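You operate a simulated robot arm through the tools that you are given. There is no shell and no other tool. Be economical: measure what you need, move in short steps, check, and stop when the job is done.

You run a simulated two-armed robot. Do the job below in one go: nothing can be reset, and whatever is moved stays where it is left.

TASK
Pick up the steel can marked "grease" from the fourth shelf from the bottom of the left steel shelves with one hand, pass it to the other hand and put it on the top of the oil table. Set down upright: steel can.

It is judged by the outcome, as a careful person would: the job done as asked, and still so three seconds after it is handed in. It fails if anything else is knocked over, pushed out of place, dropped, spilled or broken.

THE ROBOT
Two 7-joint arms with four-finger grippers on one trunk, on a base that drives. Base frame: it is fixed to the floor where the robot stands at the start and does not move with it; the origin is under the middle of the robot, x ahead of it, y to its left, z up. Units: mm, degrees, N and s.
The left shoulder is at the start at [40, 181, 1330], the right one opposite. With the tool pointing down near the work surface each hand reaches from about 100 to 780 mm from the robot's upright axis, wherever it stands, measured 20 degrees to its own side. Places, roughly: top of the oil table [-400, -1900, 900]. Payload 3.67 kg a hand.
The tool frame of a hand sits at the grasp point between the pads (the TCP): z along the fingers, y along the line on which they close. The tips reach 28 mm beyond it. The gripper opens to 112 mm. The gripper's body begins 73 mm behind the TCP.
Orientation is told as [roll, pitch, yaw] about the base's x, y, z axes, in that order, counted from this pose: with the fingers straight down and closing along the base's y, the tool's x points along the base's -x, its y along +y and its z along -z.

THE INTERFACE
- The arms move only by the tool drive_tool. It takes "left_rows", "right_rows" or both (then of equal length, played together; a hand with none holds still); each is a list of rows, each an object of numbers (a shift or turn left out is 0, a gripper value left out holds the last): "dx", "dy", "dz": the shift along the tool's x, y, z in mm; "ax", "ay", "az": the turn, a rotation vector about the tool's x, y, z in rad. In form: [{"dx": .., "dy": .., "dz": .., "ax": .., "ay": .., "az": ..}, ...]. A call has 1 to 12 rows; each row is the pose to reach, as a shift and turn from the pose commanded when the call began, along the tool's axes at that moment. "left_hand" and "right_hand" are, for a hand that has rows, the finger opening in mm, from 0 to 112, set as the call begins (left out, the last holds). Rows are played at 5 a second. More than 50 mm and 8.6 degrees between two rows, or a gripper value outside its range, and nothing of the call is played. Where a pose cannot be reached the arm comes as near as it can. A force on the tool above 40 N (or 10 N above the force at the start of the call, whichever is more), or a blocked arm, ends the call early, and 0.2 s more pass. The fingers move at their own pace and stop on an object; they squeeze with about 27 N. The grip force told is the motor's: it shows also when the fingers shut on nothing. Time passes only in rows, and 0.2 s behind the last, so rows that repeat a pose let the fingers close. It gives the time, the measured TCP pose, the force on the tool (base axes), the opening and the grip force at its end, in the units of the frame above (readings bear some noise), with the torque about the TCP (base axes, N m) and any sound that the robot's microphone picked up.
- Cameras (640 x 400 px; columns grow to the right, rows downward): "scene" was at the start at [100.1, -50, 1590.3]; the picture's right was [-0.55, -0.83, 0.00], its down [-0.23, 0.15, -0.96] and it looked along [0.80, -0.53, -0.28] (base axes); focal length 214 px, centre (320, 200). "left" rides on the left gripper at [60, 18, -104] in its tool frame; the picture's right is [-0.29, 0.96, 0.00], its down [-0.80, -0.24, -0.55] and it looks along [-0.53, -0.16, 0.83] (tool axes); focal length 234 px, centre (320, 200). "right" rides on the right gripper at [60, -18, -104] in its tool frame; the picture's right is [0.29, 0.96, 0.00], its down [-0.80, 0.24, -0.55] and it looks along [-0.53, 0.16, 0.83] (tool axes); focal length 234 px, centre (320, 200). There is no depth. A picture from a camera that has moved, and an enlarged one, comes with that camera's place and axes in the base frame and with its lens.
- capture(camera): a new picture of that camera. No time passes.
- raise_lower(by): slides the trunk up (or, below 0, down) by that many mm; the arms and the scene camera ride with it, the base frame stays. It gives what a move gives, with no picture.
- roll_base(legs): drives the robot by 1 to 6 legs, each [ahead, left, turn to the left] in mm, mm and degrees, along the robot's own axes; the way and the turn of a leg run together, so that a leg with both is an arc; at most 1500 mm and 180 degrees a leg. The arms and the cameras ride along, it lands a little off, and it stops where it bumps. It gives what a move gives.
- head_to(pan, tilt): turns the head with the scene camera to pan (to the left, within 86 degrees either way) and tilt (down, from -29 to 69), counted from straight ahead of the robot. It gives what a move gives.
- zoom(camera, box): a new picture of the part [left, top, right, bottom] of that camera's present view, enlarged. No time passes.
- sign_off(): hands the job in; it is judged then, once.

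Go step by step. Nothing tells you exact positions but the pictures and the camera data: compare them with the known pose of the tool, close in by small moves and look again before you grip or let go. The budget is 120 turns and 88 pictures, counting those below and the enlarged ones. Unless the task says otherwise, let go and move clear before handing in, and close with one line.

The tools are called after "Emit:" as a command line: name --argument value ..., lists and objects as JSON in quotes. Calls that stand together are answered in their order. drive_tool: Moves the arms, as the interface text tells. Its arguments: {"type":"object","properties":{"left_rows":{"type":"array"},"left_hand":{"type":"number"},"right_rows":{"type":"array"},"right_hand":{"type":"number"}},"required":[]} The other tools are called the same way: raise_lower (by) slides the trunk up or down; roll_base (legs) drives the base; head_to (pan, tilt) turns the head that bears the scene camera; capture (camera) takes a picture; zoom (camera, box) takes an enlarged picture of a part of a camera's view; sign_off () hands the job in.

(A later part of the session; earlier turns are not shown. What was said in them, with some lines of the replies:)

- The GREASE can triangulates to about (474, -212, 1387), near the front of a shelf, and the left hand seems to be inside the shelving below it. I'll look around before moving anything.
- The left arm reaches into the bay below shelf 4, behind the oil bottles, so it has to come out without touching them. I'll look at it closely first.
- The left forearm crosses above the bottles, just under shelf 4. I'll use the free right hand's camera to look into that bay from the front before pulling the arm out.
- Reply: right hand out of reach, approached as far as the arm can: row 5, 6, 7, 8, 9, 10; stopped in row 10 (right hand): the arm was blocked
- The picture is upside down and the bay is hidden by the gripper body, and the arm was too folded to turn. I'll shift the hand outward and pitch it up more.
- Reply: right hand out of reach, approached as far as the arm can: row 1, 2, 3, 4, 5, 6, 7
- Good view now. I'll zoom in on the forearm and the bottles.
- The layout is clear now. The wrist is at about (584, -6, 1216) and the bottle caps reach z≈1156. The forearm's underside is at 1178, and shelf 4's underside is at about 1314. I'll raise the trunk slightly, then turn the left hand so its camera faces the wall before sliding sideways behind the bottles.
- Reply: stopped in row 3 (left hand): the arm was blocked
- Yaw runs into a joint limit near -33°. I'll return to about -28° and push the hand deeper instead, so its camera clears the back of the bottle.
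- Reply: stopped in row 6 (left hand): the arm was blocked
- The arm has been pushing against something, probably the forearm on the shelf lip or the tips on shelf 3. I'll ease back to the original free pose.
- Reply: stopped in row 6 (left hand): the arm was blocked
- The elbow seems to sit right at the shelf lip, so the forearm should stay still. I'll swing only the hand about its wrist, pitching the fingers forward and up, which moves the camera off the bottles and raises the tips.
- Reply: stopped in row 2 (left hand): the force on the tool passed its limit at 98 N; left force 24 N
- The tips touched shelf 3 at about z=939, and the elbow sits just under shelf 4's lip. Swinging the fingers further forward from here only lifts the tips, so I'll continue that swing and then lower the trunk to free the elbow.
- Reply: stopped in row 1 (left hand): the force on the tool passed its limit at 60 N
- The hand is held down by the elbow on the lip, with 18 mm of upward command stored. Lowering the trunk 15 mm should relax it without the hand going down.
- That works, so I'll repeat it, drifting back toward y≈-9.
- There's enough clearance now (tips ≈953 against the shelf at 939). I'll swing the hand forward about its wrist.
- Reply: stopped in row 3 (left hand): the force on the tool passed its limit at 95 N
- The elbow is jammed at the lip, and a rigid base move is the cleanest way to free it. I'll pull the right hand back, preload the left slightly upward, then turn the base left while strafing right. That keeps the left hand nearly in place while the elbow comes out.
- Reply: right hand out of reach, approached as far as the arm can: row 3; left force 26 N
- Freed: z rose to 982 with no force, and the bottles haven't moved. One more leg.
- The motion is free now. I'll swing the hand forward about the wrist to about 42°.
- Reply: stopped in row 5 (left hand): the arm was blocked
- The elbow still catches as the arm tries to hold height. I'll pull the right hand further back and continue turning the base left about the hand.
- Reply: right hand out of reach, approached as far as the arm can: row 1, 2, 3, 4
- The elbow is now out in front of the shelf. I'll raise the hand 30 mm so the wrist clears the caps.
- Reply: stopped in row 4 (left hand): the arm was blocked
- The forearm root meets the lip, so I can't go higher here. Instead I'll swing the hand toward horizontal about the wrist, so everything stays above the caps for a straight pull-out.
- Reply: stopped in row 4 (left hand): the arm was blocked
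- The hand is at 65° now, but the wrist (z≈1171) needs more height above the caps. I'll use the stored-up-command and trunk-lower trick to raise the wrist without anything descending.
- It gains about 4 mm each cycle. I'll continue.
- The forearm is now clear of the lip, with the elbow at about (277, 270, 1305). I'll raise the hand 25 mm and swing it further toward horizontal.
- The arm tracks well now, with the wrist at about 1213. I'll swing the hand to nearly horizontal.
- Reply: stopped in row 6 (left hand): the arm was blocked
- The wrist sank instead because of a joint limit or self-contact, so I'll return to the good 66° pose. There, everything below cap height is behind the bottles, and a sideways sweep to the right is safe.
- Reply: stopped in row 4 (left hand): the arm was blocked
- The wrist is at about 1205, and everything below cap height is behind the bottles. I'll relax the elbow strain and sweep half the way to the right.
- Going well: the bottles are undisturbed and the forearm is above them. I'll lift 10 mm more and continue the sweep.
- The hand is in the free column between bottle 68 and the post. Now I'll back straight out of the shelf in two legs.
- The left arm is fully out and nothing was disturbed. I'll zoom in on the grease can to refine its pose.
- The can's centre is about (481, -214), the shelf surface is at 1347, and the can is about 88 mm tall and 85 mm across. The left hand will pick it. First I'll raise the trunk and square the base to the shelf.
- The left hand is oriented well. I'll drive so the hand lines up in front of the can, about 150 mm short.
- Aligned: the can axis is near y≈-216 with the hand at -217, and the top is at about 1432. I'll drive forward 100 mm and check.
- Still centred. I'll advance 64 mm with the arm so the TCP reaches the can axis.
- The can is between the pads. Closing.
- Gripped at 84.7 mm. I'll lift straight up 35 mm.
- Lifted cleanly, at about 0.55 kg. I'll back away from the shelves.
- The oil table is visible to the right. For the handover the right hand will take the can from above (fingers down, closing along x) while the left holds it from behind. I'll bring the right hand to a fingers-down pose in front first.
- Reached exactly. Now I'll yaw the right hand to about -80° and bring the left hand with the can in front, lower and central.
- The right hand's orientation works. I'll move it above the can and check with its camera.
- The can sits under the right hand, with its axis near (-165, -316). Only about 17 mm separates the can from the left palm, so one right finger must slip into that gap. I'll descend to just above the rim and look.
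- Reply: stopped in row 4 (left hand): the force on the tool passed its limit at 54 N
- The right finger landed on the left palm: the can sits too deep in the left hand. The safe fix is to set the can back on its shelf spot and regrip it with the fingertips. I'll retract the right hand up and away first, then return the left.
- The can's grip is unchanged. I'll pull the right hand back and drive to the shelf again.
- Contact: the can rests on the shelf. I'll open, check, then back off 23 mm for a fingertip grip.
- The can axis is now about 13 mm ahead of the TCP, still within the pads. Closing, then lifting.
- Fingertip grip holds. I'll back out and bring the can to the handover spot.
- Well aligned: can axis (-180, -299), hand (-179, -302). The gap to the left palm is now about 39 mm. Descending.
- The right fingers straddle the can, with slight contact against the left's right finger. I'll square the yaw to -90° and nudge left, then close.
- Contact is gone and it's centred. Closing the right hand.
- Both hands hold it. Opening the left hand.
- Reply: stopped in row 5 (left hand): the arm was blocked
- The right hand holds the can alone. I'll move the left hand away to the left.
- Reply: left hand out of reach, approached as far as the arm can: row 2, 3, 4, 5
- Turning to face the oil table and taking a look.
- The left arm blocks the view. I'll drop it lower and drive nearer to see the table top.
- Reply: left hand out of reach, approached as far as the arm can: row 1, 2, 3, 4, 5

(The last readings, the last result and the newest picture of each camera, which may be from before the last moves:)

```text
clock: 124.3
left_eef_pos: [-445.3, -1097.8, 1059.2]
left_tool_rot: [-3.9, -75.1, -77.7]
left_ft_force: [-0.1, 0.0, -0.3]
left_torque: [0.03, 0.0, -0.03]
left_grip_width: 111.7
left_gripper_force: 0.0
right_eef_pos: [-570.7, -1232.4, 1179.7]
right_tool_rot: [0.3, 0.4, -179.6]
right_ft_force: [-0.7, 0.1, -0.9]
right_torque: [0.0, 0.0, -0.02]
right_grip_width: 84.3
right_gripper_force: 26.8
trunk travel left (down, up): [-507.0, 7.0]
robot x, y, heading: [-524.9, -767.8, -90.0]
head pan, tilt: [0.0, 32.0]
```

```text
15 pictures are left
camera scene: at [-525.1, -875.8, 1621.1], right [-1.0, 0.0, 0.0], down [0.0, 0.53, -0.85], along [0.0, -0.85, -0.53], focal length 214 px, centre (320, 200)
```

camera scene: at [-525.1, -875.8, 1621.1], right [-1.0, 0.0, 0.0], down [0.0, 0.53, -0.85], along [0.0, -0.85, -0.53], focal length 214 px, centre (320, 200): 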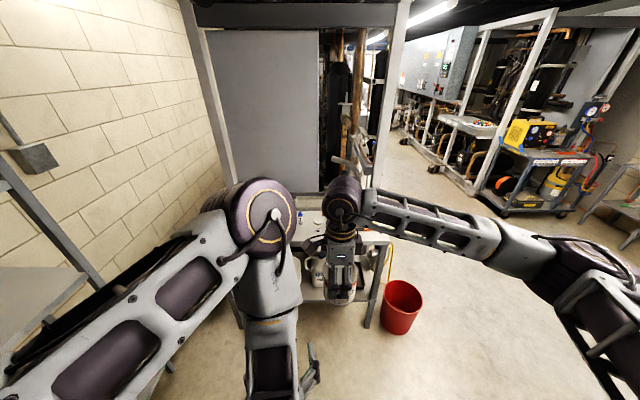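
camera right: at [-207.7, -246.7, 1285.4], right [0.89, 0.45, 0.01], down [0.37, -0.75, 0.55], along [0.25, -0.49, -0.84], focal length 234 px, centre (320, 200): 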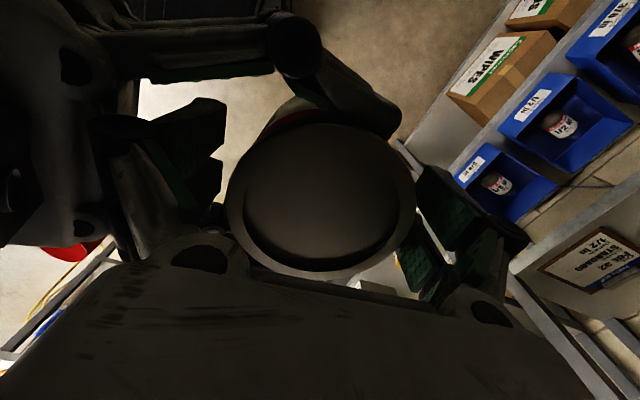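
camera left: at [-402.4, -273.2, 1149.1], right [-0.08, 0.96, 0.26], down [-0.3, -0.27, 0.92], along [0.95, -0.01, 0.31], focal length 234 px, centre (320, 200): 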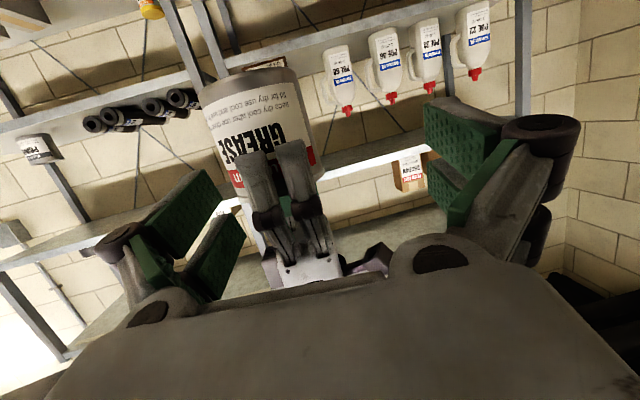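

The arms block the table. I'll turn the body 60° left and look over with the head panned right.

Emit:
roll_base --legs '[[0, 0, 65]]'

Emit:
head_to --pan -65 --tilt 35

Emit:
capture --camera "scene"

```text
clock: 127.9
left_eef_pos: [-190.9, -820.4, 1058.8]
left_tool_rot: [-3.9, -75.2, -10.7]
left_ft_force: [-0.1, 0.1, 0.3]
left_torque: [0.03, -0.01, -0.01]
left_grip_width: 111.9
left_gripper_force: 0.0
right_eef_pos: [-116.2, -987.5, 1178.1]
right_tool_rot: [0.3, 0.5, -112.6]
right_ft_force: [-1.2, 0.4, -0.3]
right_torque: [0.02, -0.01, 0.02]
right_grip_width: 84.3
right_gripper_force: 26.6
trunk travel left (down, up): [-507.0, 7.0]
robot x, y, heading: [-523.8, -767.1, -23.0]
head pan, tilt: [0.0, 32.0]
```

```text
clock: 129.2
left_eef_pos: [-191.6, -821.6, 1058.3]
left_tool_rot: [-4.0, -75.2, -10.7]
left_ft_force: [0.1, -0.8, -2.3]
left_torque: [-0.01, -0.02, -0.02]
left_grip_width: 112.1
left_gripper_force: 0.1
right_eef_pos: [-116.6, -987.8, 1177.7]
right_tool_rot: [0.4, 0.3, -112.6]
right_ft_force: [-0.4, 0.1, -0.4]
right_torque: [0.06, -0.01, 0.0]
right_grip_width: 83.9
right_gripper_force: 27.3
trunk travel left (down, up): [-507.0, 7.0]
robot x, y, heading: [-528.9, -765.4, -23.0]
head pan, tilt: [-65.0, 35.0]
```

```text
14 pictures are left
camera scene: at [-502.8, -860.9, 1616.5], right [-1.0, -0.03, 0.0], down [-0.02, 0.57, -0.82], along [0.03, -0.82, -0.57], focal length 214 px, centre (320, 200)
```

scene: 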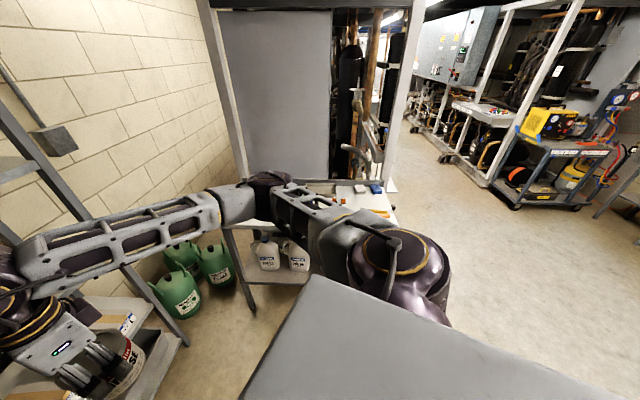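

The right arm is in the way from here. I'll turn back to face the table and use the free left hand's camera from a raised, downward-looking pose.

Emit:
roll_base --legs '[[0, 0, -66.5]]'

Emit:
drive_tool --left_rows '[{"dx": -40, "dy": 14, "dz": 3, "ay": 0.13}, {"dx": -79, "dy": 27, "dz": 6, "ay": 0.26}, {"dx": -119, "dy": 41, "dz": 9, "ay": 0.39}, {"dx": -158, "dy": 55, "dz": 12, "ay": 0.52}, {"dx": -198, "dy": 69, "dz": 15, "ay": 0.65}, {"dx": -238, "dy": 82, "dz": 18, "ay": 0.78}, {"dx": -277, "dy": 96, "dz": 22, "ay": 0.91}, {"dx": -317, "dy": 110, "dz": 25, "ay": 1.04}, {"dx": -317, "dy": 110, "dz": 25, "ay": 1.04}]'

Emit:
capture --camera "left"

```text
clock: 132.8
left_eef_pos: [-443.2, -1095.7, 1058.2]
left_tool_rot: [-4.0, -75.2, -77.3]
left_ft_force: [-0.1, 0.6, -0.2]
left_torque: [-0.01, 0.01, -0.01]
left_grip_width: 111.9
left_gripper_force: 0.1
right_eef_pos: [-567.4, -1230.3, 1179.2]
right_tool_rot: [0.4, 0.4, -179.3]
right_ft_force: [0.3, -0.4, 0.4]
right_torque: [0.01, -0.02, 0.02]
right_grip_width: 83.8
right_gripper_force: 27.1
trunk travel left (down, up): [-507.0, 7.0]
robot x, y, heading: [-526.2, -762.5, -89.7]
head pan, tilt: [-65.0, 35.0]
```

```text
clock: 134.8
left_eef_pos: [-311.7, -1184.1, 1358.8]
left_tool_rot: [-1.3, -15.5, -80.9]
left_ft_force: [0.5, 0.5, 0.4]
left_torque: [-0.01, -0.02, -0.01]
left_grip_width: 111.8
left_gripper_force: 0.1
left hand out of reach, approached as far as the arm can: row 2, 3, 4, 5, 6
right_eef_pos: [-566.0, -1229.5, 1179.7]
right_tool_rot: [0.3, 0.4, -179.2]
right_ft_force: [0.1, -0.2, 0.5]
right_torque: [-0.05, -0.02, -0.02]
right_grip_width: 84.0
right_gripper_force: 27.3
trunk travel left (down, up): [-507.0, 7.0]
robot x, y, heading: [-529.3, -765.9, -89.7]
head pan, tilt: [-65.0, 35.0]
```

```text
13 pictures are left
camera left: at [-306.7, -1097.0, 1439.8], right [0.99, -0.13, 0.06], down [-0.13, -0.65, 0.75], along [-0.06, -0.75, -0.66], focal length 234 px, centre (320, 200)
```

left: 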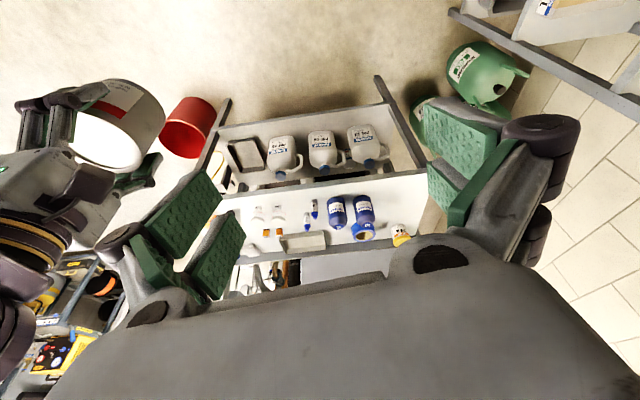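

Excellent view of the table top. Zooming in.

Emit:
zoom --camera "left" --box '[180, 130, 460, 305]'

```text
2.29 times, centred on (320, 218) of left
camera zoom: at [-306.7, -1097.0, 1439.8], right [0.99, -0.13, 0.06], down [-0.13, -0.65, 0.75], along [-0.06, -0.75, -0.66], focal length 535 px, centre (320, 160)
```

zoom: 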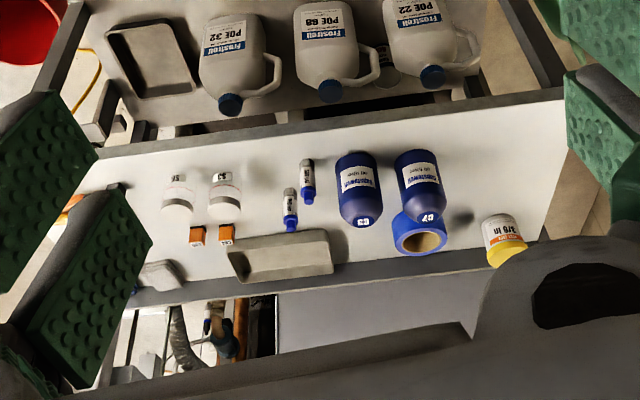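

The clear space is at the table's east end, around (-90, -1740); front edge y≈-1640. Before strafing left, I'll check where the left elbow is relative to the shelves.

Emit:
head_to --pan 55 --tilt 30

Emit:
capture --camera "scene"

```text
clock: 136.8
left_eef_pos: [-313.6, -1185.2, 1357.1]
left_tool_rot: [-0.9, -15.5, -80.9]
left_ft_force: [-0.2, -0.5, -0.1]
left_torque: [0.01, 0.02, 0.01]
left_grip_width: 111.9
left_gripper_force: 0.0
right_eef_pos: [-567.6, -1229.9, 1179.1]
right_tool_rot: [0.4, 0.4, -179.2]
right_ft_force: [-0.5, 0.3, 0.0]
right_torque: [0.02, -0.06, 0.0]
right_grip_width: 84.0
right_gripper_force: 27.2
trunk travel left (down, up): [-507.0, 7.0]
robot x, y, heading: [-528.9, -767.2, -89.7]
head pan, tilt: [55.0, 30.0]
```

```text
11 pictures are left
camera scene: at [-450.7, -837.0, 1624.3], right [-0.57, -0.82, 0.0], down [-0.41, 0.29, -0.87], along [0.71, -0.49, -0.5], focal length 214 px, centre (320, 200)
```

scene: 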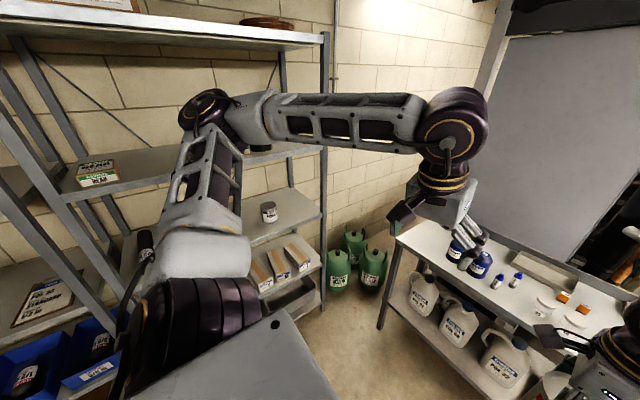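

The left elbow sticks out about 500 mm to the left and would hit the shelves when I strafe. I'll fold the left arm back to its compact pose and check again.

Emit:
drive_tool --left_rows '[{"dx": 22, "dy": -15, "dz": 33, "ay": -0.13}, {"dx": 45, "dy": -29, "dz": 65, "ay": -0.26}, {"dx": 67, "dy": -44, "dz": 98, "ay": -0.39}, {"dx": 90, "dy": -58, "dz": 130, "ay": -0.52}, {"dx": 112, "dy": -73, "dz": 163, "ay": -0.65}, {"dx": 135, "dy": -88, "dz": 195, "ay": -0.78}, {"dx": 157, "dy": -102, "dz": 228, "ay": -0.91}, {"dx": 180, "dy": -117, "dz": 260, "ay": -1.04}]' --left_hand 20

Emit:
capture --camera "scene"

```text
clock: 138.8
left_eef_pos: [-409.4, -1127.7, 1067.4]
left_tool_rot: [-13.0, -74.3, -58.2]
left_ft_force: [-0.3, -0.5, -0.1]
left_torque: [-0.01, -0.02, 0.0]
left_grip_width: 19.9
left_gripper_force: 0.0
left hand out of reach, approached as far as the arm can: row 2, 3, 4, 5, 6
right_eef_pos: [-570.2, -1230.4, 1178.2]
right_tool_rot: [0.3, 0.6, -179.3]
right_ft_force: [-0.3, 0.6, 0.8]
right_torque: [-0.02, -0.03, -0.03]
right_grip_width: 83.7
right_gripper_force: 26.7
trunk travel left (down, up): [-507.0, 7.0]
robot x, y, heading: [-526.8, -766.1, -89.7]
head pan, tilt: [55.0, 30.0]
stopped in row 8 (left hand): the arm was blocked; the commanded pose is now the measured one
```

```text
10 pictures are left
camera scene: at [-453.7, -835.6, 1624.5], right [-0.57, -0.82, 0.0], down [-0.41, 0.28, -0.87], along [0.71, -0.49, -0.5], focal length 214 px, centre (320, 200)
```

scene: 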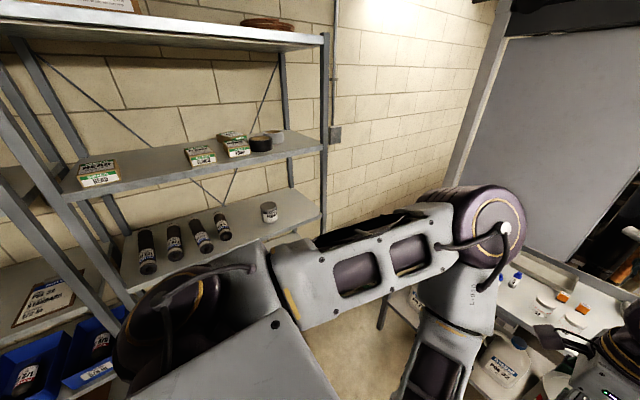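

The left elbow is now compact (about 400 forward, 130 left). I'll extend the right arm a bit and drive diagonally toward the spot, stopping short.

Emit:
drive_tool --right_rows '[{"dx": 8, "dy": 28, "dz": 10}, {"dx": 15, "dy": 55, "dz": 20}, {"dx": 22, "dy": 83, "dz": 30}, {"dx": 30, "dy": 110, "dz": 40}, {"dx": 30, "dy": 110, "dz": 40}]'

Emit:
roll_base --legs '[[100, 220, 0], [100, 225, 0]]'

Emit:
head_to --pan 5 --tilt 40

Emit:
capture --camera "scene"

```text
clock: 140.0
left_eef_pos: [-407.6, -1127.6, 1067.6]
left_tool_rot: [-13.3, -74.4, -58.2]
left_ft_force: [-0.5, 0.2, 0.2]
left_torque: [-0.02, -0.01, 0.02]
left_grip_width: 20.2
left_gripper_force: 0.1
right_eef_pos: [-535.9, -1340.3, 1140.3]
right_tool_rot: [0.3, 0.5, -179.4]
right_ft_force: [-0.1, -0.1, -0.2]
right_torque: [0.01, -0.03, -0.01]
right_grip_width: 83.7
right_gripper_force: 26.9
trunk travel left (down, up): [-507.0, 7.0]
robot x, y, heading: [-526.5, -767.8, -89.8]
head pan, tilt: [55.0, 30.0]
```

```text
clock: 143.2
left_eef_pos: [35.6, -1328.7, 1067.1]
left_tool_rot: [-13.2, -74.4, -58.6]
left_ft_force: [-0.1, 0.9, 0.4]
left_torque: [0.0, -0.02, -0.02]
left_grip_width: 20.2
left_gripper_force: 0.0
right_eef_pos: [-90.9, -1539.6, 1139.2]
right_tool_rot: [0.4, 0.4, -179.8]
right_ft_force: [0.7, -0.5, 0.5]
right_torque: [-0.02, -0.05, 0.01]
right_grip_width: 83.8
right_gripper_force: 27.0
trunk travel left (down, up): [-507.0, 7.0]
robot x, y, heading: [-79.6, -966.0, -90.0]
head pan, tilt: [55.0, 30.0]
```

```text
clock: 144.4
left_eef_pos: [36.6, -1329.3, 1066.4]
left_tool_rot: [-13.3, -74.3, -58.5]
left_ft_force: [0.7, -0.6, -0.6]
left_torque: [-0.04, 0.0, 0.01]
left_grip_width: 20.0
left_gripper_force: 0.1
right_eef_pos: [-91.6, -1541.2, 1140.4]
right_tool_rot: [0.3, 0.4, -179.6]
right_ft_force: [0.4, 1.1, 0.5]
right_torque: [0.01, -0.04, -0.01]
right_grip_width: 83.9
right_gripper_force: 26.8
trunk travel left (down, up): [-507.0, 7.0]
robot x, y, heading: [-81.4, -967.3, -90.2]
head pan, tilt: [5.0, 40.0]
```

```text
9 pictures are left
camera scene: at [-70.3, -1070.0, 1608.9], right [-1.0, -0.09, 0.0], down [-0.05, 0.64, -0.77], along [0.07, -0.76, -0.64], focal length 214 px, centre (320, 200)
```

scene: 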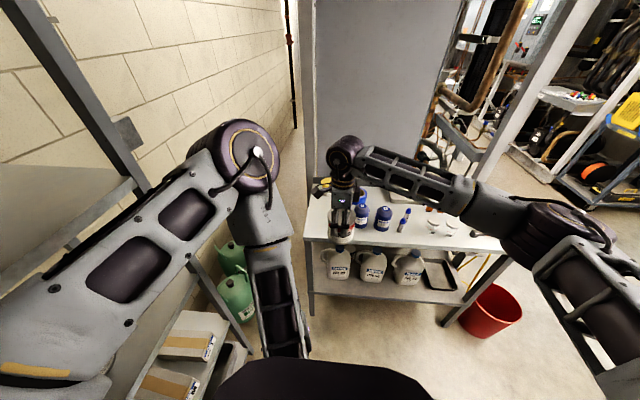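

The table end is clear: C7 is at about (-200, -1745), and the table runs to x≈0–58. I'll go ahead 190 mm with a slight left shift and then view the spot with the right camera.

Emit:
roll_base --legs '[[190, 12, 0]]'

Emit:
capture --camera "right"

Emit:
zoom --camera "scene" --box '[220, 120, 460, 270]'

```text
clock: 146.0
left_eef_pos: [50.8, -1518.1, 1067.4]
left_tool_rot: [-13.6, -74.4, -58.1]
left_ft_force: [-0.1, 0.0, -0.1]
left_torque: [-0.02, 0.0, 0.0]
left_grip_width: 20.1
left_gripper_force: 0.0
right_eef_pos: [-76.0, -1732.0, 1140.4]
right_tool_rot: [0.4, 0.4, -179.4]
right_ft_force: [0.0, -0.3, -0.5]
right_torque: [-0.02, -0.05, -0.01]
right_grip_width: 83.9
right_gripper_force: 26.5
trunk travel left (down, up): [-507.0, 7.0]
robot x, y, heading: [-65.2, -1159.7, -89.9]
head pan, tilt: [5.0, 40.0]
```

```text
8 pictures are left
camera right: at [-18.4, -1712.0, 1246.9], right [0.3, -0.95, 0.01], down [-0.8, -0.24, 0.55], along [-0.52, -0.17, -0.83], focal length 234 px, centre (320, 200)
```

right: 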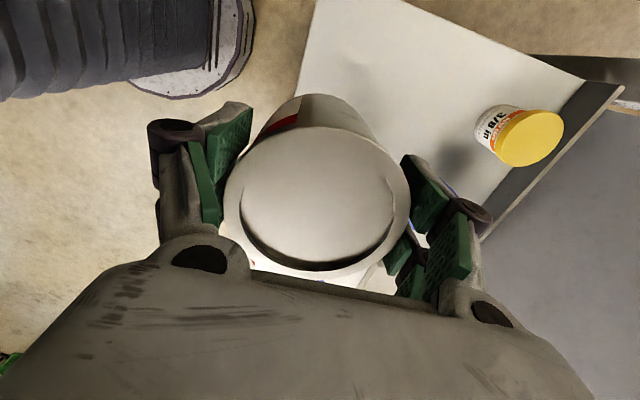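

```text
2.67 times, centred on (340, 195) of scene
camera zoom: at [-57.9, -1259.3, 1609.2], right [-1.0, -0.09, 0.0], down [-0.06, 0.64, -0.77], along [0.07, -0.76, -0.64], focal length 572 px, centre (267, 213)
```

zoom: 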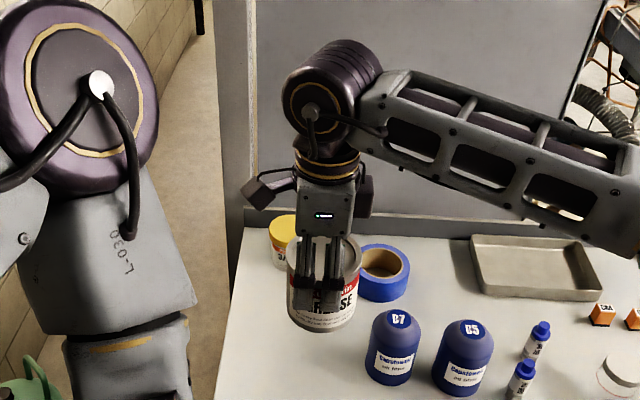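

The spot below the can is clear: B7's edge is about 33 mm away, the front edge 50 mm, and the cup and tape are well behind. Lowering with the trunk.

Emit:
raise_lower --by -160

Emit:
zoom --camera "scene" --box '[220, 120, 460, 270]'

Emit:
capture --camera "right"

```text
clock: 147.8
left_eef_pos: [50.8, -1521.3, 906.4]
left_tool_rot: [-13.3, -74.3, -58.3]
left_ft_force: [0.2, 0.3, -0.6]
left_torque: [0.02, 0.0, -0.01]
left_grip_width: 20.1
left_gripper_force: 0.0
right_eef_pos: [-77.1, -1734.4, 979.0]
right_tool_rot: [0.3, 0.3, -179.4]
right_ft_force: [-0.5, 0.3, 0.6]
right_torque: [-0.01, -0.01, 0.03]
right_grip_width: 83.7
right_gripper_force: 27.3
trunk travel left (down, up): [-347.0, 167.0]
robot x, y, heading: [-63.3, -1157.3, -90.0]
head pan, tilt: [5.0, 40.0]
```

```text
2.67 times, centred on (340, 195) of scene
camera zoom: at [-57.7, -1262.9, 1448.4], right [-1.0, -0.09, 0.0], down [-0.06, 0.64, -0.77], along [0.07, -0.76, -0.64], focal length 572 px, centre (267, 213)
```

zoom: 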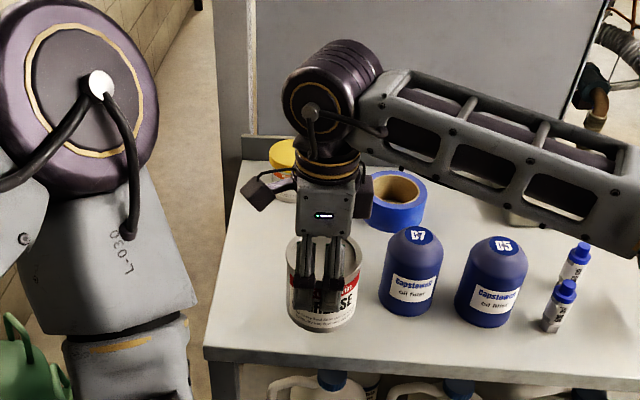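

```text
5 pictures are left
camera right: at [-18.2, -1714.7, 1085.2], right [0.3, -0.95, 0.01], down [-0.8, -0.24, 0.55], along [-0.52, -0.17, -0.84], focal length 234 px, centre (320, 200)
```

right: 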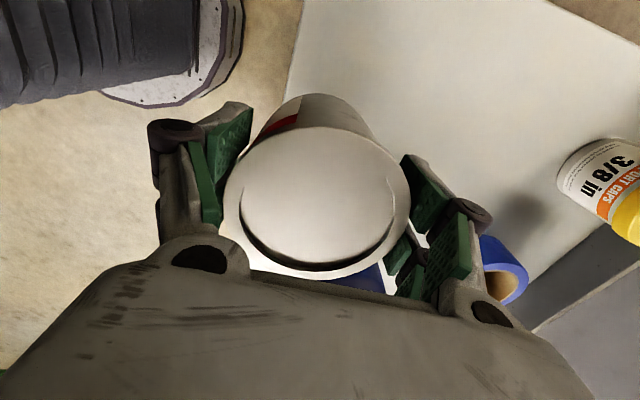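

The can hovers about 11 mm above the table, 25–50 mm from the front edge. I'll shift it 30 mm further in and lower gently until it touches.

Emit:
drive_tool --right_rows '[{"dy": 10}, {"dy": 20}, {"dy": 30}, {"dy": 30, "dz": 4}, {"dy": 30, "dz": 7}, {"dy": 30, "dz": 9}, {"dy": 30, "dz": 10.5}, {"dy": 30, "dz": 12}]'

```text
clock: 149.7
left_eef_pos: [51.5, -1519.3, 905.4]
left_tool_rot: [-13.2, -74.3, -58.3]
left_ft_force: [-0.1, -0.2, -0.8]
left_torque: [-0.01, -0.01, 0.0]
left_grip_width: 19.9
left_gripper_force: 0.0
right_eef_pos: [-76.8, -1762.5, 967.8]
right_tool_rot: [0.2, 0.4, -179.6]
right_ft_force: [0.3, 0.2, -0.3]
right_torque: [-0.01, -0.04, 0.01]
right_grip_width: 83.7
right_gripper_force: 27.4
trunk travel left (down, up): [-347.0, 167.0]
robot x, y, heading: [-68.4, -1160.7, -90.0]
head pan, tilt: [5.0, 40.0]
```

Emit:
drive_tool --right_rows '[{"dz": 1.5}, {"dz": 3}]'

Emit:
drive_tool --right_rows '[{"dz": 1}, {"dz": 2}]'

```text
clock: 150.2
left_eef_pos: [50.4, -1520.3, 906.2]
left_tool_rot: [-13.3, -74.3, -58.3]
left_ft_force: [-0.7, 0.4, -1.0]
left_torque: [0.0, 0.01, -0.01]
left_grip_width: 20.2
left_gripper_force: 0.2
right_eef_pos: [-76.5, -1762.3, 963.9]
right_tool_rot: [0.2, 0.4, -179.5]
right_ft_force: [-0.2, 0.6, 0.2]
right_torque: [0.0, -0.05, -0.01]
right_grip_width: 83.6
right_gripper_force: 26.9
trunk travel left (down, up): [-347.0, 167.0]
robot x, y, heading: [-65.6, -1161.0, -89.8]
head pan, tilt: [5.0, 40.0]
```

```text
clock: 150.8
left_eef_pos: [50.3, -1520.3, 906.6]
left_tool_rot: [-13.3, -74.3, -58.3]
left_ft_force: [-0.6, -0.6, 0.4]
left_torque: [0.0, -0.02, -0.01]
left_grip_width: 20.3
left_gripper_force: 0.1
right_eef_pos: [-75.9, -1763.1, 962.4]
right_tool_rot: [0.2, 0.5, -179.4]
right_ft_force: [-0.3, -0.2, 0.2]
right_torque: [0.03, 0.0, 0.0]
right_grip_width: 83.9
right_gripper_force: 26.8
trunk travel left (down, up): [-347.0, 167.0]
robot x, y, heading: [-67.0, -1161.0, -90.0]
head pan, tilt: [5.0, 40.0]
```

Emit:
zoom --camera "scene" --box '[300, 190, 380, 250]'

```text
6.67 times, centred on (340, 220) of scene
camera zoom: at [-57.7, -1262.8, 1448.4], right [-1.0, -0.09, 0.0], down [-0.06, 0.64, -0.77], along [0.07, -0.76, -0.64], focal length 1430 px, centre (187, 67)
```

zoom: 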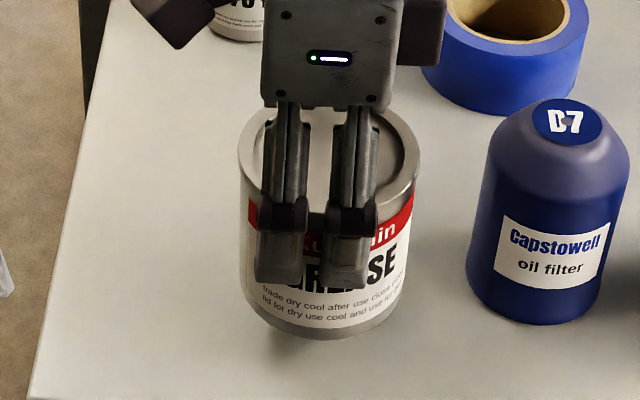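

Still a slight gap. I'll continue in 1 mm steps.

Emit:
drive_tool --right_rows '[{"dz": 1}, {"dz": 2}, {"dz": 3}]'

Emit:
drive_tool --right_rows '[{"dz": 1}, {"dz": 2}]'

```text
clock: 151.7
left_eef_pos: [50.5, -1520.7, 906.3]
left_tool_rot: [-13.3, -74.3, -58.3]
left_ft_force: [-0.5, -0.1, 0.4]
left_torque: [0.0, -0.03, 0.02]
left_grip_width: 20.2
left_gripper_force: 0.1
right_eef_pos: [-76.2, -1763.0, 959.1]
right_tool_rot: [0.2, 0.5, -179.4]
right_ft_force: [0.9, 0.4, -0.1]
right_torque: [-0.01, 0.0, 0.01]
right_grip_width: 83.9
right_gripper_force: 27.3
trunk travel left (down, up): [-347.0, 167.0]
robot x, y, heading: [-67.8, -1158.9, -90.1]
head pan, tilt: [5.0, 40.0]
```

```text
clock: 152.2
left_eef_pos: [50.3, -1520.1, 906.4]
left_tool_rot: [-13.3, -74.3, -58.3]
left_ft_force: [0.4, 0.1, 0.8]
left_torque: [-0.01, 0.0, -0.02]
left_grip_width: 20.2
left_gripper_force: 0.1
right_eef_pos: [-76.7, -1762.7, 957.4]
right_tool_rot: [0.2, 0.4, -179.5]
right_ft_force: [0.5, -0.9, 0.3]
right_torque: [-0.02, -0.03, -0.01]
right_grip_width: 84.2
right_gripper_force: 26.6
trunk travel left (down, up): [-347.0, 167.0]
robot x, y, heading: [-69.2, -1157.3, -89.9]
head pan, tilt: [5.0, 40.0]
```

Emit:
drive_tool --right_rows '[{"dz": 1}, {"dz": 2}, {"dz": 3}]'

Emit:
drive_tool --right_rows '[{"dz": 1}, {"dz": 2}]'

Emit:
zoom --camera "scene" --box '[300, 190, 380, 250]'

```text
clock: 153.1
left_eef_pos: [49.8, -1520.3, 906.2]
left_tool_rot: [-13.3, -74.3, -58.3]
left_ft_force: [0.5, 1.1, -0.2]
left_torque: [0.0, -0.01, 0.0]
left_grip_width: 20.2
left_gripper_force: 0.0
right_eef_pos: [-76.2, -1762.4, 954.3]
right_tool_rot: [0.2, 0.5, -179.4]
right_ft_force: [-0.4, 0.6, -0.9]
right_torque: [-0.02, -0.04, 0.01]
right_grip_width: 83.5
right_gripper_force: 27.5
trunk travel left (down, up): [-347.0, 167.0]
robot x, y, heading: [-65.6, -1159.9, -89.9]
head pan, tilt: [5.0, 40.0]
```

```text
clock: 153.7
left_eef_pos: [50.6, -1519.9, 905.4]
left_tool_rot: [-13.3, -74.4, -58.3]
left_ft_force: [0.0, 0.6, -0.6]
left_torque: [-0.04, 0.02, 0.01]
left_grip_width: 20.0
left_gripper_force: 0.0
right_eef_pos: [-76.4, -1763.4, 953.0]
right_tool_rot: [0.2, 0.4, -179.5]
right_ft_force: [-0.2, -0.2, 0.3]
right_torque: [0.02, -0.04, 0.04]
right_grip_width: 83.8
right_gripper_force: 26.8
trunk travel left (down, up): [-347.0, 167.0]
robot x, y, heading: [-64.7, -1160.9, -89.9]
head pan, tilt: [5.0, 40.0]
```

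```text
6.67 times, centred on (340, 220) of scene
camera zoom: at [-57.7, -1262.8, 1448.4], right [-1.0, -0.09, 0.0], down [-0.06, 0.64, -0.77], along [0.07, -0.76, -0.64], focal length 1430 px, centre (187, 67)
```

zoom: 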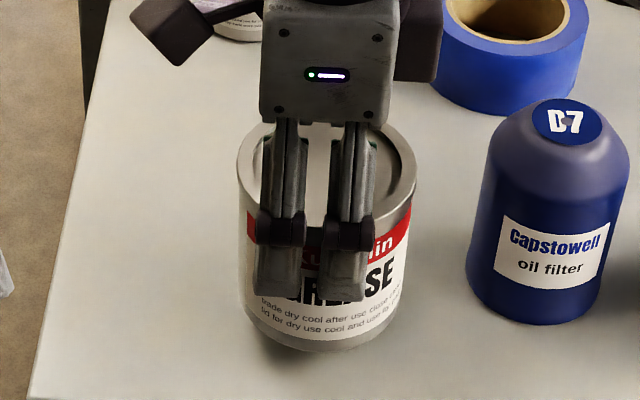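

Emit:
drive_tool --right_rows '[{"dz": 1}, {"dz": 2}, {"dz": 3}]'

Emit:
drive_tool --right_rows '[{"dz": 1}, {"dz": 2}]'

Emit:
drive_tool --right_rows '[{"dz": 1}, {"dz": 2}]'

```text
clock: 154.4
left_eef_pos: [50.5, -1520.1, 904.5]
left_tool_rot: [-13.3, -74.3, -58.3]
left_ft_force: [0.9, 0.3, 0.3]
left_torque: [-0.03, -0.01, 0.03]
left_grip_width: 20.1
left_gripper_force: 0.0
right_eef_pos: [-76.6, -1763.3, 949.3]
right_tool_rot: [0.2, 0.4, -179.6]
right_ft_force: [-0.1, 0.6, -0.1]
right_torque: [0.03, 0.02, -0.03]
right_grip_width: 83.9
right_gripper_force: 27.0
trunk travel left (down, up): [-347.0, 167.0]
robot x, y, heading: [-67.2, -1160.6, -90.1]
head pan, tilt: [5.0, 40.0]
```

```text
clock: 155.1
left_eef_pos: [51.1, -1520.0, 906.7]
left_tool_rot: [-13.3, -74.4, -58.3]
left_ft_force: [0.4, 0.2, -0.8]
left_torque: [-0.02, 0.0, 0.0]
left_grip_width: 20.2
left_gripper_force: 0.0
right_eef_pos: [-76.8, -1763.0, 947.2]
right_tool_rot: [0.1, 0.4, -179.6]
right_ft_force: [0.3, -0.9, -0.4]
right_torque: [0.0, -0.03, -0.01]
right_grip_width: 83.8
right_gripper_force: 27.8
trunk travel left (down, up): [-347.0, 167.0]
robot x, y, heading: [-68.3, -1156.4, -90.1]
head pan, tilt: [5.0, 40.0]
```

```text
clock: 155.7
left_eef_pos: [50.7, -1521.1, 906.1]
left_tool_rot: [-13.3, -74.3, -58.3]
left_ft_force: [0.1, -0.9, 0.2]
left_torque: [0.0, 0.02, 0.02]
left_grip_width: 20.2
left_gripper_force: 0.1
right_eef_pos: [-76.3, -1762.7, 944.7]
right_tool_rot: [0.2, 0.4, -179.3]
right_ft_force: [0.2, 0.3, -0.6]
right_torque: [0.0, 0.01, -0.02]
right_grip_width: 83.6
right_gripper_force: 26.9
trunk travel left (down, up): [-347.0, 167.0]
robot x, y, heading: [-67.6, -1160.7, -90.2]
head pan, tilt: [5.0, 40.0]
```

Emit:
zoom --camera "scene" --box '[300, 190, 380, 250]'

```text
6.67 times, centred on (340, 220) of scene
camera zoom: at [-57.7, -1262.8, 1448.4], right [-1.0, -0.09, 0.0], down [-0.06, 0.64, -0.77], along [0.07, -0.76, -0.64], focal length 1430 px, centre (187, 67)
```

zoom: 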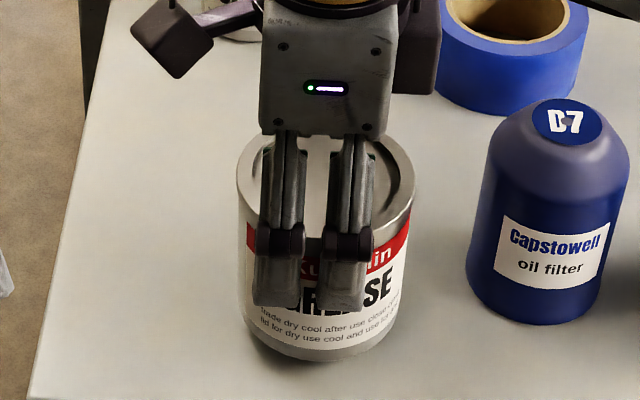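

The can still moves with the fingers and the shadow is nearly closed. Continuing down.

Emit:
drive_tool --right_rows '[{"dz": 1}, {"dz": 2}]'

Emit:
drive_tool --right_rows '[{"dz": 1}, {"dz": 2}]'

Emit:
drive_tool --right_rows '[{"dz": 1}, {"dz": 2}]'

```text
clock: 156.2
left_eef_pos: [50.2, -1519.2, 905.9]
left_tool_rot: [-13.3, -74.3, -58.3]
left_ft_force: [-0.7, 0.1, -0.5]
left_torque: [-0.02, -0.01, 0.02]
left_grip_width: 20.4
left_gripper_force: 0.0
right_eef_pos: [-76.6, -1764.3, 942.7]
right_tool_rot: [0.2, 0.3, -179.5]
right_ft_force: [-0.9, 0.0, 0.2]
right_torque: [-0.05, -0.07, -0.01]
right_grip_width: 83.7
right_gripper_force: 26.6
trunk travel left (down, up): [-347.0, 167.0]
robot x, y, heading: [-66.2, -1162.3, -89.8]
head pan, tilt: [5.0, 40.0]
```

```text
clock: 156.8
left_eef_pos: [50.6, -1520.7, 905.3]
left_tool_rot: [-13.3, -74.3, -58.3]
left_ft_force: [-0.3, 0.5, -0.8]
left_torque: [-0.02, -0.01, -0.02]
left_grip_width: 19.9
left_gripper_force: 0.0
right_eef_pos: [-75.9, -1763.4, 940.8]
right_tool_rot: [0.3, 0.4, -179.5]
right_ft_force: [1.1, 0.1, -0.4]
right_torque: [0.02, -0.02, -0.01]
right_grip_width: 83.5
right_gripper_force: 26.9
trunk travel left (down, up): [-347.0, 167.0]
robot x, y, heading: [-64.6, -1158.5, -90.0]
head pan, tilt: [5.0, 40.0]
```

```text
clock: 157.4
left_eef_pos: [50.6, -1519.9, 905.2]
left_tool_rot: [-13.2, -74.3, -58.3]
left_ft_force: [0.0, -0.2, 1.6]
left_torque: [0.01, -0.03, -0.01]
left_grip_width: 20.2
left_gripper_force: 0.1
right_eef_pos: [-76.0, -1762.9, 938.5]
right_tool_rot: [0.2, 0.4, -179.4]
right_ft_force: [-0.1, -0.6, -0.8]
right_torque: [0.02, -0.07, -0.03]
right_grip_width: 83.5
right_gripper_force: 26.8
trunk travel left (down, up): [-347.0, 167.0]
robot x, y, heading: [-66.1, -1157.5, -89.8]
head pan, tilt: [5.0, 40.0]
```

Emit:
drive_tool --right_rows '[{"dz": 1}, {"dz": 2}, {"dz": 3}]'

Emit:
drive_tool --right_rows '[{"dz": 1}, {"dz": 2}, {"dz": 3}]'

Emit:
zoom --camera "scene" --box '[300, 190, 380, 250]'

```text
clock: 158.2
left_eef_pos: [51.0, -1521.2, 906.5]
left_tool_rot: [-13.3, -74.3, -58.3]
left_ft_force: [0.4, 0.3, -0.3]
left_torque: [-0.01, -0.02, 0.0]
left_grip_width: 20.4
left_gripper_force: 0.0
right_eef_pos: [-76.5, -1763.9, 936.1]
right_tool_rot: [0.2, 0.4, -179.5]
right_ft_force: [0.4, -0.7, -0.4]
right_torque: [0.03, 0.0, -0.01]
right_grip_width: 83.8
right_gripper_force: 27.6
trunk travel left (down, up): [-347.0, 167.0]
robot x, y, heading: [-68.9, -1160.5, -89.8]
head pan, tilt: [5.0, 40.0]
```

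```text
clock: 159.1
left_eef_pos: [50.6, -1519.9, 907.1]
left_tool_rot: [-13.3, -74.2, -58.3]
left_ft_force: [0.5, 0.1, -1.0]
left_torque: [0.05, 0.02, 0.01]
left_grip_width: 20.1
left_gripper_force: 0.1
right_eef_pos: [-76.5, -1762.8, 933.4]
right_tool_rot: [0.2, 0.4, -179.5]
right_ft_force: [-1.6, 1.9, 1.5]
right_torque: [0.01, -0.13, 0.02]
right_grip_width: 83.7
right_gripper_force: 26.8
trunk travel left (down, up): [-347.0, 167.0]
robot x, y, heading: [-66.6, -1163.9, -89.9]
head pan, tilt: [5.0, 40.0]
```

```text
6.67 times, centred on (340, 220) of scene
camera zoom: at [-58.0, -1261.9, 1448.6], right [-1.0, -0.09, 0.0], down [-0.06, 0.64, -0.77], along [0.07, -0.76, -0.64], focal length 1430 px, centre (187, 67)
```

zoom: 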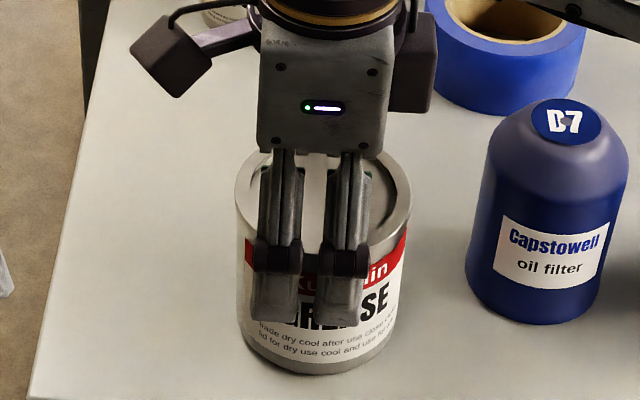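

Force just starts to change: first touch. A little more to confirm.

Emit:
drive_tool --right_rows '[{"dz": 0.7}, {"dz": 1.4}]'

```text
clock: 159.7
left_eef_pos: [50.6, -1519.7, 908.3]
left_tool_rot: [-13.3, -74.4, -58.2]
left_ft_force: [-0.4, -1.1, 0.4]
left_torque: [0.0, 0.04, 0.02]
left_grip_width: 20.1
left_gripper_force: 0.1
right_eef_pos: [-76.7, -1763.3, 933.3]
right_tool_rot: [0.4, 0.4, -179.5]
right_ft_force: [-3.1, 0.0, 10.1]
right_torque: [-0.12, -0.32, -0.07]
right_grip_width: 84.2
right_gripper_force: 26.9
trunk travel left (down, up): [-347.0, 167.0]
robot x, y, heading: [-67.2, -1160.6, -90.3]
head pan, tilt: [5.0, 40.0]
```

The table carries it (10 N up, no further descent). Releasing and rising straight up.

Emit:
drive_tool --right_rows '[{"dz": 0}, {"dz": 0}, {"dz": 0}, {"dz": 0}]' --right_hand 108

Emit:
drive_tool --right_rows '[{"dz": -15}, {"dz": -40}, {"dz": -75}, {"dz": -110}, {"dz": -145}, {"dz": -145}]'

Emit:
zoom --camera "scene" --box '[270, 160, 400, 260]'

```text
clock: 160.7
left_eef_pos: [51.5, -1520.2, 906.3]
left_tool_rot: [-13.4, -74.3, -58.3]
left_ft_force: [0.5, 0.0, 1.1]
left_torque: [0.0, -0.02, 0.0]
left_grip_width: 20.0
left_gripper_force: 0.1
right_eef_pos: [-76.2, -1763.6, 931.3]
right_tool_rot: [0.3, 0.4, -179.4]
right_ft_force: [-0.3, 0.4, 0.6]
right_torque: [0.01, -0.02, 0.02]
right_grip_width: 107.8
right_gripper_force: 0.1
trunk travel left (down, up): [-347.0, 167.0]
robot x, y, heading: [-67.7, -1158.7, -89.9]
head pan, tilt: [5.0, 40.0]
```

```text
clock: 162.1
left_eef_pos: [50.0, -1520.3, 905.5]
left_tool_rot: [-13.2, -74.3, -58.3]
left_ft_force: [-0.1, 0.0, -0.5]
left_torque: [-0.01, -0.01, -0.04]
left_grip_width: 20.4
left_gripper_force: 0.1
right_eef_pos: [-75.7, -1762.7, 1077.6]
right_tool_rot: [0.2, 0.3, -179.3]
right_ft_force: [0.3, -1.0, -0.8]
right_torque: [0.01, 0.0, 0.02]
right_grip_width: 108.0
right_gripper_force: 0.0
trunk travel left (down, up): [-347.0, 167.0]
robot x, y, heading: [-64.6, -1161.2, -89.9]
head pan, tilt: [5.0, 40.0]
```

```text
4.00 times, centred on (335, 210) of scene
camera zoom: at [-57.8, -1262.7, 1448.4], right [-1.0, -0.09, 0.0], down [-0.06, 0.64, -0.77], along [0.07, -0.76, -0.64], focal length 858 px, centre (260, 160)
```

zoom: 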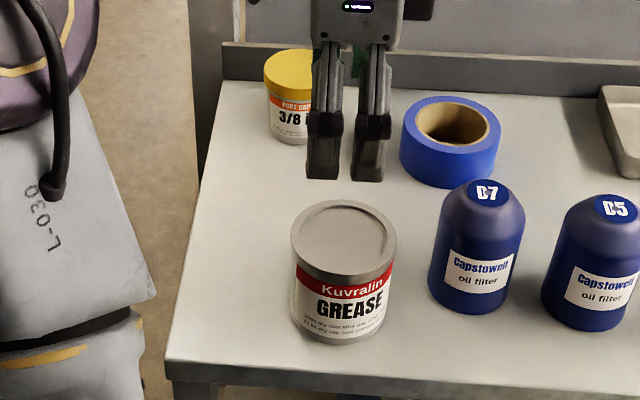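

The grease can stands upright on the oil table, released, with the hand well above it and its neighbours untouched. I'll back the robot away and hand in.

Emit:
roll_base --legs '[[-200, 0, 0]]'

Emit:
sign_off

```text
clock: 163.7
left_eef_pos: [49.5, -1320.6, 906.0]
left_tool_rot: [-13.4, -74.4, -58.4]
left_ft_force: [0.3, 0.3, 0.1]
left_torque: [0.02, -0.01, -0.01]
left_grip_width: 20.0
left_gripper_force: 0.1
right_eef_pos: [-78.5, -1563.5, 1078.3]
right_tool_rot: [0.3, 0.3, -179.6]
right_ft_force: [-0.5, 0.5, -0.1]
right_torque: [-0.05, 0.0, -0.03]
right_grip_width: 108.0
right_gripper_force: 0.1
trunk travel left (down, up): [-347.0, 167.0]
robot x, y, heading: [-66.4, -956.0, -90.1]
head pan, tilt: [5.0, 40.0]
```

```text
The job is handed in.
```

The grease can was picked up with the left hand, passed to the right, and set upright on the oil table, and the job is handed in; the last pictures showed nothing else moved.
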